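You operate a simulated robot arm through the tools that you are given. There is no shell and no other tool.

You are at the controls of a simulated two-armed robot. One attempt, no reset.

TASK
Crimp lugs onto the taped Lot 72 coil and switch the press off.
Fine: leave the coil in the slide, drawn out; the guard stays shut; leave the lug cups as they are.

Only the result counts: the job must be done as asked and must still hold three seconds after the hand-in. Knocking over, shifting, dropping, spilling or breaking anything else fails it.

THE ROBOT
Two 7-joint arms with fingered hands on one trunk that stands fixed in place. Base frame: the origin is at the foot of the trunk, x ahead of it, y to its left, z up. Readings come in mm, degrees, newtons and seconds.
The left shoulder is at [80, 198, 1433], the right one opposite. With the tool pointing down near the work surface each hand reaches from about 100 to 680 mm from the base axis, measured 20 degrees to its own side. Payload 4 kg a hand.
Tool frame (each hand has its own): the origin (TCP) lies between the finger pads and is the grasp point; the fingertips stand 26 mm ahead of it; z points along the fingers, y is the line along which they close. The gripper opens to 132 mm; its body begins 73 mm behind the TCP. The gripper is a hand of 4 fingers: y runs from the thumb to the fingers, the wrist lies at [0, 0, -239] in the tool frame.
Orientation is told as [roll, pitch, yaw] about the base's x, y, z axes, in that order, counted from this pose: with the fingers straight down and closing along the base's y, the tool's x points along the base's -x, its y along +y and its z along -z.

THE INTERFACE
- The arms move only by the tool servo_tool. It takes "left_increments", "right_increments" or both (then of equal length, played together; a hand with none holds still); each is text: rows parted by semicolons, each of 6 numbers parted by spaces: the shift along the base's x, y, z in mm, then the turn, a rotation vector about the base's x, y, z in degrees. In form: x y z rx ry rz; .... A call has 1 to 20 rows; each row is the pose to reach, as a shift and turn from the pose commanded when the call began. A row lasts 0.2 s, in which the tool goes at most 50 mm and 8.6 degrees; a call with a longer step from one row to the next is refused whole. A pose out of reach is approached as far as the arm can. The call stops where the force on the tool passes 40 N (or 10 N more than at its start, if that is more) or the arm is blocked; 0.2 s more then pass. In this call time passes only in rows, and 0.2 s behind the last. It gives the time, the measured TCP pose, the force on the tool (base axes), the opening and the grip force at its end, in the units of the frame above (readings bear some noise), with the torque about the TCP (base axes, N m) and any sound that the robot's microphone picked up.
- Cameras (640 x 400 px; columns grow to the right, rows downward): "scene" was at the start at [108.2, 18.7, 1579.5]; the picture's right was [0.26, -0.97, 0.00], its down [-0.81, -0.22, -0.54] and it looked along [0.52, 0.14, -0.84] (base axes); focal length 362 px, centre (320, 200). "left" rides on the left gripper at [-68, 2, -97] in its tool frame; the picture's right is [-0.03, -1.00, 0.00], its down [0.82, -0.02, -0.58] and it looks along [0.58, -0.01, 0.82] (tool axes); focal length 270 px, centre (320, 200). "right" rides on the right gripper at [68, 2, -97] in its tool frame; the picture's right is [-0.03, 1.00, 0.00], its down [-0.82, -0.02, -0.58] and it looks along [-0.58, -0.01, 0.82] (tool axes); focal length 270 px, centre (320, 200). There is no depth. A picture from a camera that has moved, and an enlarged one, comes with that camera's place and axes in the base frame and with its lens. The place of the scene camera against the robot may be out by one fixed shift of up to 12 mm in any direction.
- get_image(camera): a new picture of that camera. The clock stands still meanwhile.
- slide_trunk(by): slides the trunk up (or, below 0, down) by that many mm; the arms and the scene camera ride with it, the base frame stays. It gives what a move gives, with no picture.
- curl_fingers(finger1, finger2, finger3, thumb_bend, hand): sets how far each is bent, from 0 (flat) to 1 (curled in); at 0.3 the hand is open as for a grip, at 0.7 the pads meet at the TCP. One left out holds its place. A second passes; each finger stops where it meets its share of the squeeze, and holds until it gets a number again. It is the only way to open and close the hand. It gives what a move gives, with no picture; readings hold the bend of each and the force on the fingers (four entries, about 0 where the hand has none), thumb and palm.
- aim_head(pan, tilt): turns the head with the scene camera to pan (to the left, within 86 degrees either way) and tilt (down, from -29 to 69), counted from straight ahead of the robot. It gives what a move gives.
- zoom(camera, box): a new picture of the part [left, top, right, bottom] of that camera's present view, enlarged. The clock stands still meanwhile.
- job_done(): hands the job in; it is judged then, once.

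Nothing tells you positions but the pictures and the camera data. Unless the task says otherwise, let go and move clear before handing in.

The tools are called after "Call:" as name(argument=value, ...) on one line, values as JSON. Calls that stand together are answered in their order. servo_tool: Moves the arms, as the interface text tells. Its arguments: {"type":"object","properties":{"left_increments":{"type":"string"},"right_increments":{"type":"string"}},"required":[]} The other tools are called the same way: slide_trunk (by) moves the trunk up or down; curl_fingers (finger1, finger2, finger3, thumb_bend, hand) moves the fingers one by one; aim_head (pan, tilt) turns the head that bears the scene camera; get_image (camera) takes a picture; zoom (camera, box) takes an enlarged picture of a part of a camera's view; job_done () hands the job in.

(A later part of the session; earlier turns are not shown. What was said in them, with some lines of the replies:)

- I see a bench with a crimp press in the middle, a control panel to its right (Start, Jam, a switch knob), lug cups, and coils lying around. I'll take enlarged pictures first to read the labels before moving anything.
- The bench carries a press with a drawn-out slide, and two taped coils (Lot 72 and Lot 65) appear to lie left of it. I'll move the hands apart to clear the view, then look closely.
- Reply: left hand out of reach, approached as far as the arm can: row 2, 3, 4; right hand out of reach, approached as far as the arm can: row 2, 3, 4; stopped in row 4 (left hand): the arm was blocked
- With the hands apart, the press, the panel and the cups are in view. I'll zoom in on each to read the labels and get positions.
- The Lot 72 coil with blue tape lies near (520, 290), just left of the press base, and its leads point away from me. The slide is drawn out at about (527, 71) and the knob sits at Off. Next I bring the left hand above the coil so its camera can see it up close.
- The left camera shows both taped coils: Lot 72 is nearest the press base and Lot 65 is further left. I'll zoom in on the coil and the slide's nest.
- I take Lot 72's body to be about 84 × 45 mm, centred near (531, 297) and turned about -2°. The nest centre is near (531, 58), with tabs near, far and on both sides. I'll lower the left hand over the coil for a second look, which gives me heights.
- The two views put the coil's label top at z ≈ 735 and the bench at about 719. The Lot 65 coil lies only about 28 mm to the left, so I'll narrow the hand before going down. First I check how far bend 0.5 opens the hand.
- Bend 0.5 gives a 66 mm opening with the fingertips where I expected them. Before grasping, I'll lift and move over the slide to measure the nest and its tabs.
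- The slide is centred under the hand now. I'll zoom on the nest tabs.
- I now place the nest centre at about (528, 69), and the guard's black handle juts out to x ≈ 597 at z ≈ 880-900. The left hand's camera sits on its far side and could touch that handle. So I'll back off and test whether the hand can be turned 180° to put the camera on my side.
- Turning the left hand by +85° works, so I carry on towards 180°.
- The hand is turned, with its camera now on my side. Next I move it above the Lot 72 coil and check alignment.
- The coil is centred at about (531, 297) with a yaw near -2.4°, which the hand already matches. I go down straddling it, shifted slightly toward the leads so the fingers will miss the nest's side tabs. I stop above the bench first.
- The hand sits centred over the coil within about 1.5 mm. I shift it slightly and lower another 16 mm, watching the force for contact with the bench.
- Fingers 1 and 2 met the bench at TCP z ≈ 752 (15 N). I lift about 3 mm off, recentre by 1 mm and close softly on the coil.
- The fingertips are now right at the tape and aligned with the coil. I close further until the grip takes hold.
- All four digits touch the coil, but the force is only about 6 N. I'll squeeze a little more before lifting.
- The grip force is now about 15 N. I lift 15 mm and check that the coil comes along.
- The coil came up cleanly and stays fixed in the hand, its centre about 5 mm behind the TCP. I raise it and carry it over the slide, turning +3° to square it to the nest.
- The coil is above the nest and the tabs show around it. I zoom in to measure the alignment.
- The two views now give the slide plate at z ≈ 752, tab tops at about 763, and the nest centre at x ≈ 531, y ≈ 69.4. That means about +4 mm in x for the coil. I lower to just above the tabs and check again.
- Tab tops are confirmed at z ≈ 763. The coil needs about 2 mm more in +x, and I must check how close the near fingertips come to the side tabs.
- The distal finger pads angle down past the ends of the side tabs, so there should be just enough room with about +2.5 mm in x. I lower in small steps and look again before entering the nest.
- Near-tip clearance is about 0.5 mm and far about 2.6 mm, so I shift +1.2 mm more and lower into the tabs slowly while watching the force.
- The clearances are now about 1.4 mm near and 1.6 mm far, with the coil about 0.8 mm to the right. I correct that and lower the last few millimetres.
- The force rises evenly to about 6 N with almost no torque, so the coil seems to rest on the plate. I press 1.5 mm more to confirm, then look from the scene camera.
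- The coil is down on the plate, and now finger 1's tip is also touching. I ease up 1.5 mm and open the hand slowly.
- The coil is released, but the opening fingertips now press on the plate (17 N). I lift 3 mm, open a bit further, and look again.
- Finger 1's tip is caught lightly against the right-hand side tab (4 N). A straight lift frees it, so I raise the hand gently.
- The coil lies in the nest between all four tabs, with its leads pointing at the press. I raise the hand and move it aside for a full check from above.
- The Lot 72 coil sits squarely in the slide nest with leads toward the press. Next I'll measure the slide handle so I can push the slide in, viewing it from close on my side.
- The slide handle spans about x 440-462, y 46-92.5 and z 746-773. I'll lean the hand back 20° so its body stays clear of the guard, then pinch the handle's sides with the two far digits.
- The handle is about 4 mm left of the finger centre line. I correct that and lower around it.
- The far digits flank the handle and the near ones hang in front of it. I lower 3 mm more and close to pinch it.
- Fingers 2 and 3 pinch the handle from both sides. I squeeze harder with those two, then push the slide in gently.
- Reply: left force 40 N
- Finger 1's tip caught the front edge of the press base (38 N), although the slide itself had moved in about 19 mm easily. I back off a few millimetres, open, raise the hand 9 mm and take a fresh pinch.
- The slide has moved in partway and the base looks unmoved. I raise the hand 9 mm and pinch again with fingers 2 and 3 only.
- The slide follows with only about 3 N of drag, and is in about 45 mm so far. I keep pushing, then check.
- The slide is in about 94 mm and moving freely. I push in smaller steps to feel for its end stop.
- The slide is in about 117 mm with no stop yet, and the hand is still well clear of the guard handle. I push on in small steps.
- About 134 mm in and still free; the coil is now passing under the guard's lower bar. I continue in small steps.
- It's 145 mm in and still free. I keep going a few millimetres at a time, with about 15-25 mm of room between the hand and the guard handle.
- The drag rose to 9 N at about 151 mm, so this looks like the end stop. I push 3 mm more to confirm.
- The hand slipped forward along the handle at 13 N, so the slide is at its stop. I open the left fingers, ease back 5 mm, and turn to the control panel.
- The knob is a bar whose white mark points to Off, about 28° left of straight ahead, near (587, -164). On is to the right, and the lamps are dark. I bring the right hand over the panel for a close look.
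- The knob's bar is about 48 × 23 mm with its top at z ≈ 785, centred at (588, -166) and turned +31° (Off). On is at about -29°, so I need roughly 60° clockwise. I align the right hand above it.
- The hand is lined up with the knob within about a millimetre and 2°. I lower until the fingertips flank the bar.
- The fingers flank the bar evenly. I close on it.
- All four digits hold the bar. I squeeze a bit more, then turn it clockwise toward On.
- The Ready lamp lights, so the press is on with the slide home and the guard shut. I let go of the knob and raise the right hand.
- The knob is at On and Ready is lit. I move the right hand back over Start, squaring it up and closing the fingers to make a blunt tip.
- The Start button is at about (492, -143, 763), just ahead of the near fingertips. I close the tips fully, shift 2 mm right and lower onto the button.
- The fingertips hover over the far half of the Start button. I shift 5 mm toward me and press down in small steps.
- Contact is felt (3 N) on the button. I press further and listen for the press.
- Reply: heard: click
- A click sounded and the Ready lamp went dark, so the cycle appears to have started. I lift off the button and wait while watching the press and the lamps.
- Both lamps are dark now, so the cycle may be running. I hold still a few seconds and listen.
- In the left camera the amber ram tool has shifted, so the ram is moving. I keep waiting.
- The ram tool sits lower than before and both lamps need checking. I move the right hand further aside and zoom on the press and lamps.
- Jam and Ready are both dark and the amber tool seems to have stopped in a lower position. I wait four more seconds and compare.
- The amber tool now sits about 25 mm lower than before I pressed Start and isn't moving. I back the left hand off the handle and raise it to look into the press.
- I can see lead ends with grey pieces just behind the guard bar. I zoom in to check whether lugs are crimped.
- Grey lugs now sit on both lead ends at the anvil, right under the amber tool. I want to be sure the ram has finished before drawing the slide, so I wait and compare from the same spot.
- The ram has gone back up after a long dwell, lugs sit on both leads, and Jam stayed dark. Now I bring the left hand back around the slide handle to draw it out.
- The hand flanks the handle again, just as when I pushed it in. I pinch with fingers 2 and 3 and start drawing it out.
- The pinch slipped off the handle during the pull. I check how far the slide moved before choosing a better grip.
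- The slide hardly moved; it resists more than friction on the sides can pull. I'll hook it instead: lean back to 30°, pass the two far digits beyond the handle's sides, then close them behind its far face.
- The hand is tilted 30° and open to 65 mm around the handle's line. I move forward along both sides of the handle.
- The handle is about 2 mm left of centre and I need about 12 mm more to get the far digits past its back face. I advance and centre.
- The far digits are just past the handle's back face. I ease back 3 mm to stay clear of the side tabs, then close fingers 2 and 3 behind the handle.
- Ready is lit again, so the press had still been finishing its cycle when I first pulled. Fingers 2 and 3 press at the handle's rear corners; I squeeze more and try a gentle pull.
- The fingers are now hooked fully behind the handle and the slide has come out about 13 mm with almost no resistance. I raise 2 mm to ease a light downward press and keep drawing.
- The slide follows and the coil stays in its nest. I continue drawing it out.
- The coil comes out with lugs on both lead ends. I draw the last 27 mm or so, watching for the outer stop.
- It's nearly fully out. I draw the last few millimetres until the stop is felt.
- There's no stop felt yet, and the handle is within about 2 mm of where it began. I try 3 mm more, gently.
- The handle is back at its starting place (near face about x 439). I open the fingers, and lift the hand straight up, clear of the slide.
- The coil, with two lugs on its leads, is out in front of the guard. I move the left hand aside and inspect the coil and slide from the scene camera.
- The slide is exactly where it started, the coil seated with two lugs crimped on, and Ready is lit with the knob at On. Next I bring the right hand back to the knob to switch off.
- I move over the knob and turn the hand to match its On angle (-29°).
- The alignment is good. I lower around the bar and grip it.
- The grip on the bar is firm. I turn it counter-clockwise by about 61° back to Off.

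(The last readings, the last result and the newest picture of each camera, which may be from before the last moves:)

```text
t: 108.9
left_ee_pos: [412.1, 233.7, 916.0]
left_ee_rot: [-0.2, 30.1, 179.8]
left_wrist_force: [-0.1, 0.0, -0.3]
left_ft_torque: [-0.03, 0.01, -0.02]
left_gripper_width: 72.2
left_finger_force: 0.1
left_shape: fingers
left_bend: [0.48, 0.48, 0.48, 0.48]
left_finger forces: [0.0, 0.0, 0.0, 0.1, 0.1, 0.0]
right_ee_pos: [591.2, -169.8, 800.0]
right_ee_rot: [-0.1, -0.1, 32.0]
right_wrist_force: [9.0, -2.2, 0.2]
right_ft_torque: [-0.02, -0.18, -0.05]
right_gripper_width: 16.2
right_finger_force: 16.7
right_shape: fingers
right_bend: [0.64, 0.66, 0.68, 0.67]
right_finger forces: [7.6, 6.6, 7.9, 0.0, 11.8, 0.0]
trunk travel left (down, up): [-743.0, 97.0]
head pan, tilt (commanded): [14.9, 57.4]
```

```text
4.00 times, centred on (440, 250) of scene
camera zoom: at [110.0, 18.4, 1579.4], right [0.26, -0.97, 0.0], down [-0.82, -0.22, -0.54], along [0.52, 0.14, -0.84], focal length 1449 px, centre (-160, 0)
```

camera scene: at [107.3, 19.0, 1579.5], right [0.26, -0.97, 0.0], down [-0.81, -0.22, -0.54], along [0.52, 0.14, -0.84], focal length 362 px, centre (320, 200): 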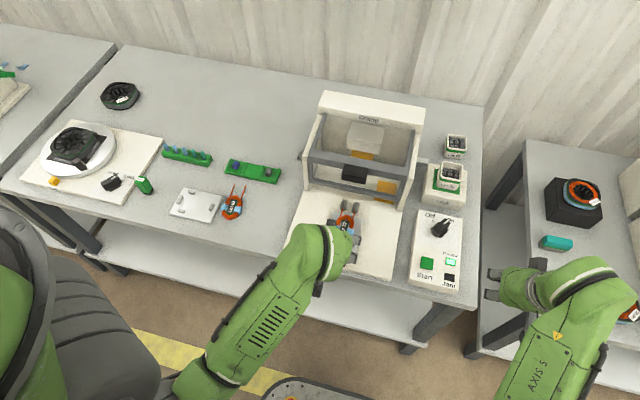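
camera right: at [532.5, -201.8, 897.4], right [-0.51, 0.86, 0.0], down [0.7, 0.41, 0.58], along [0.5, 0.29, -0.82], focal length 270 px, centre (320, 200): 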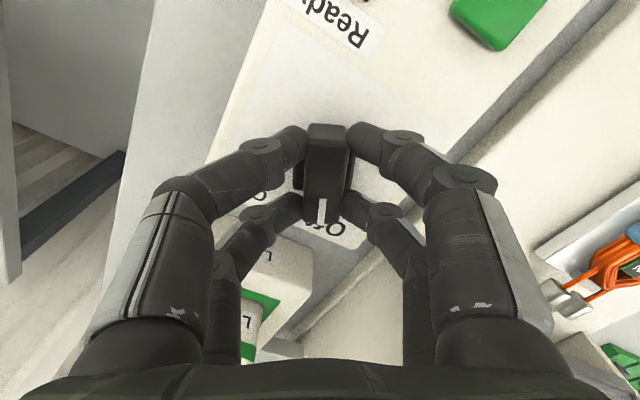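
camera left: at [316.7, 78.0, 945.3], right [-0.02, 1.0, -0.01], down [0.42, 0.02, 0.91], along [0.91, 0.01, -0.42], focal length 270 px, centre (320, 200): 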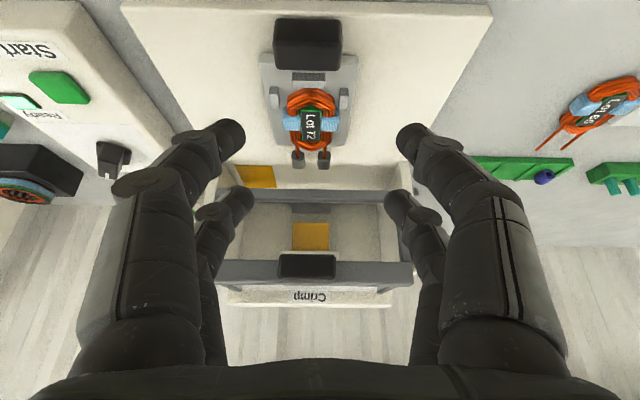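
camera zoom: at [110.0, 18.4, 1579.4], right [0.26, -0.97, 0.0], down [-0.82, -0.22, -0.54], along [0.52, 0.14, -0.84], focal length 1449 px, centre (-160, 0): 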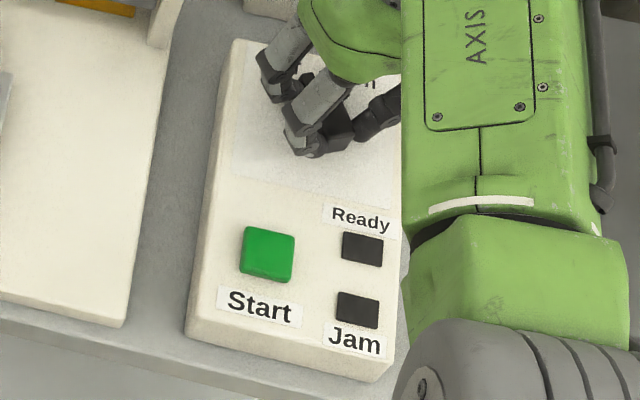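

Ready went dark and the bar points at Off. I release the knob, lift clear and check.

Call:
curl_fingers(hand="right", finger1=0.52, finger2=0.52, finger3=0.52, thumb_bend=0.52)

Call:
servo_tool(right_increments="0 0 15 0 0 0; 0 0 40 0 0 0; -10 0 75 0 0 0; -40 -10 95 0 0 -7; -70 -25 110 0 0 -14; -100 -45 115 0 0 -21; -130 -65 120 0 0 -28")

Call:
get_image(camera="right")

Call:
zoom(camera="scene", box=[400, 200, 480, 300])

Call:
get_image(camera="scene")

```text
t: 109.9
left_ee_pos: [411.3, 232.6, 915.9]
left_ee_rot: [-0.2, 30.3, 179.8]
left_wrist_force: [0.0, -0.3, -0.2]
left_ft_torque: [0.01, -0.01, -0.02]
left_gripper_width: 72.5
left_finger_force: 0.2
left_shape: fingers
left_bend: [0.48, 0.48, 0.48, 0.48]
left_finger forces: [0.0, 0.1, 0.0, 0.0, 0.1, 0.1]
right_ee_pos: [588.8, -166.5, 800.9]
right_ee_rot: [0.1, -0.1, 31.9]
right_wrist_force: [0.6, -0.2, -0.5]
right_ft_torque: [-0.03, 0.02, -0.01]
right_gripper_width: 58.8
right_finger_force: 0.1
right_shape: fingers
right_bend: [0.52, 0.52, 0.52, 0.52]
right_finger forces: [0.0, 0.0, 0.1, 0.1, 0.1, 0.0]
trunk travel left (down, up): [-743.0, 97.0]
head pan, tilt (commanded): [14.9, 57.4]
```

```text
t: 111.5
left_ee_pos: [410.2, 232.5, 917.0]
left_ee_rot: [-0.2, 30.2, 179.8]
left_wrist_force: [0.7, 0.3, -0.4]
left_ft_torque: [-0.01, -0.02, 0.03]
left_gripper_width: 72.5
left_finger_force: 0.1
left_shape: fingers
left_bend: [0.48, 0.48, 0.48, 0.48]
left_finger forces: [0.0, 0.1, 0.0, 0.1, 0.0, 0.1]
right_ee_pos: [456.0, -234.1, 919.8]
right_ee_rot: [0.2, -0.1, 3.8]
right_wrist_force: [0.3, 1.1, 0.3]
right_ft_torque: [-0.04, -0.01, 0.02]
right_gripper_width: 58.7
right_finger_force: 0.0
right_shape: fingers
right_bend: [0.52, 0.52, 0.52, 0.52]
right_finger forces: [0.1, 0.0, 0.0, 0.0, 0.1, 0.0]
trunk travel left (down, up): [-743.0, 97.0]
head pan, tilt (commanded): [14.9, 57.4]
```

```text
taken
camera right: at [388.5, -236.0, 1015.8], right [-0.04, 1.0, 0.0], down [0.81, 0.03, 0.58], along [0.58, 0.02, -0.81], focal length 270 px, centre (320, 200)
```

right: 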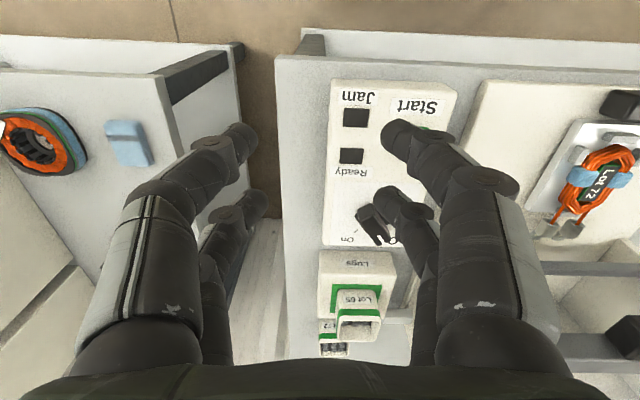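

```text
4.00 times, centred on (440, 250) of scene
camera zoom: at [106.3, 18.1, 1579.6], right [0.26, -0.97, 0.0], down [-0.81, -0.22, -0.54], along [0.52, 0.14, -0.84], focal length 1449 px, centre (-160, 0)
```

zoom: 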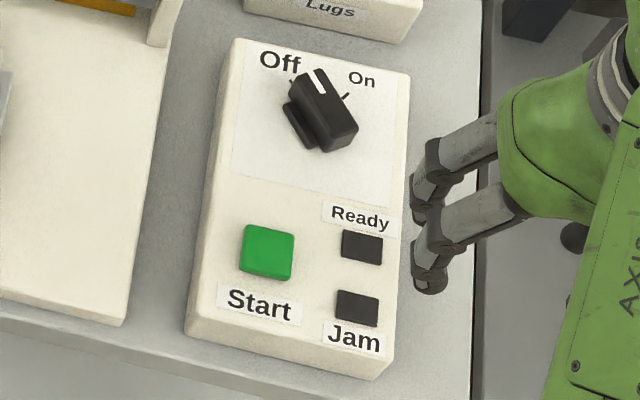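

```text
taken
camera scene: at [106.3, 18.1, 1579.6], right [0.26, -0.97, 0.0], down [-0.81, -0.22, -0.54], along [0.52, 0.14, -0.84], focal length 362 px, centre (320, 200)
```

scene: 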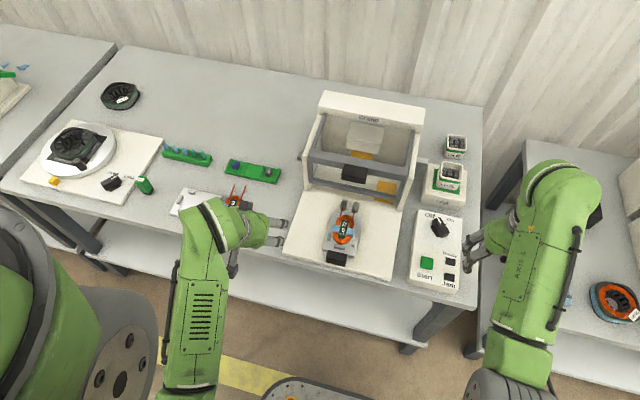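

The knob is back at Off with both lamps dark, and both hands are clear. I take one last close look at the coil and its surroundings before handing in.

Call:
zoom(camera="scene", box=[310, 180, 380, 270])

Call:
zoom(camera="scene", box=[290, 80, 480, 220])

```text
4.44 times, centred on (345, 225) of scene
camera zoom: at [106.3, 18.1, 1579.6], right [0.26, -0.97, 0.0], down [-0.81, -0.22, -0.54], along [0.52, 0.14, -0.84], focal length 1610 px, centre (209, 89)
```

zoom: 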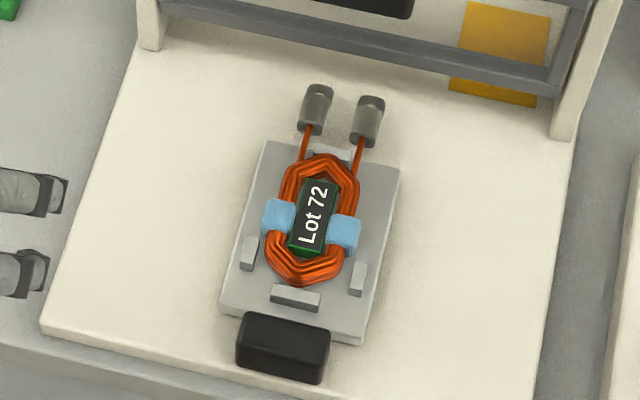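

```text
2.86 times, centred on (385, 150) of scene
camera zoom: at [106.3, 18.1, 1579.6], right [0.26, -0.97, 0.0], down [-0.81, -0.22, -0.54], along [0.52, 0.14, -0.84], focal length 1035 px, centre (134, 343)
```

zoom: 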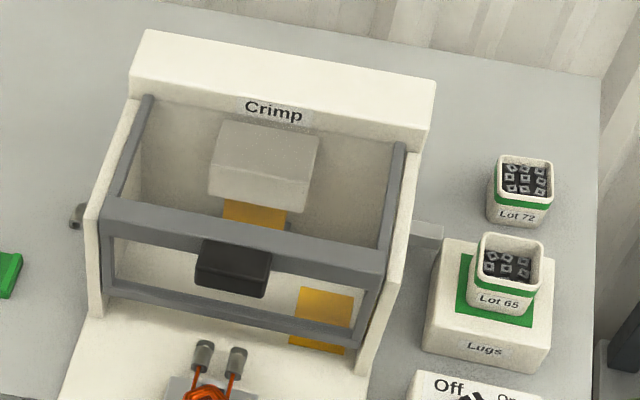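

The Lot 72 coil lies in the drawn-out slide with a lug crimped on each lead, the guard is shut, the knob is at Off and both hands are clear. The cups stand where they were, as you asked, so the lugs came from the Lot 65 cup on the feeder. I hand the job in now.

Call:
job_done()

```text
The job is handed in.
```

The taped Lot 72 coil has a lug crimped onto each of its two leads, and the press is switched off. I've handed the job in; it returned no verdict, so this is what I saw in the last pictures.

- **Coil:** it sits in the nest of the slide, which is drawn out to where it started.
- **Press:** the guard stayed shut throughout, the Jam lamp never lit in any picture I took, and both lamps are now dark.
- **Lug cups:** I didn't touch them, as you asked. The cup on the feeder is labelled Lot 65, so **the lugs on this Lot 72 coil came from Lot 65**. If the lots have to match, check that before using the coil.
- **Contacts:** while pushing the slide in, a fingertip caught the front edge of the press base at about 38 N. My first pull on the slide also slipped off the handle, because the press was still finishing its cycle. The base looked unmoved after the first, and neither seems to have shifted anything.
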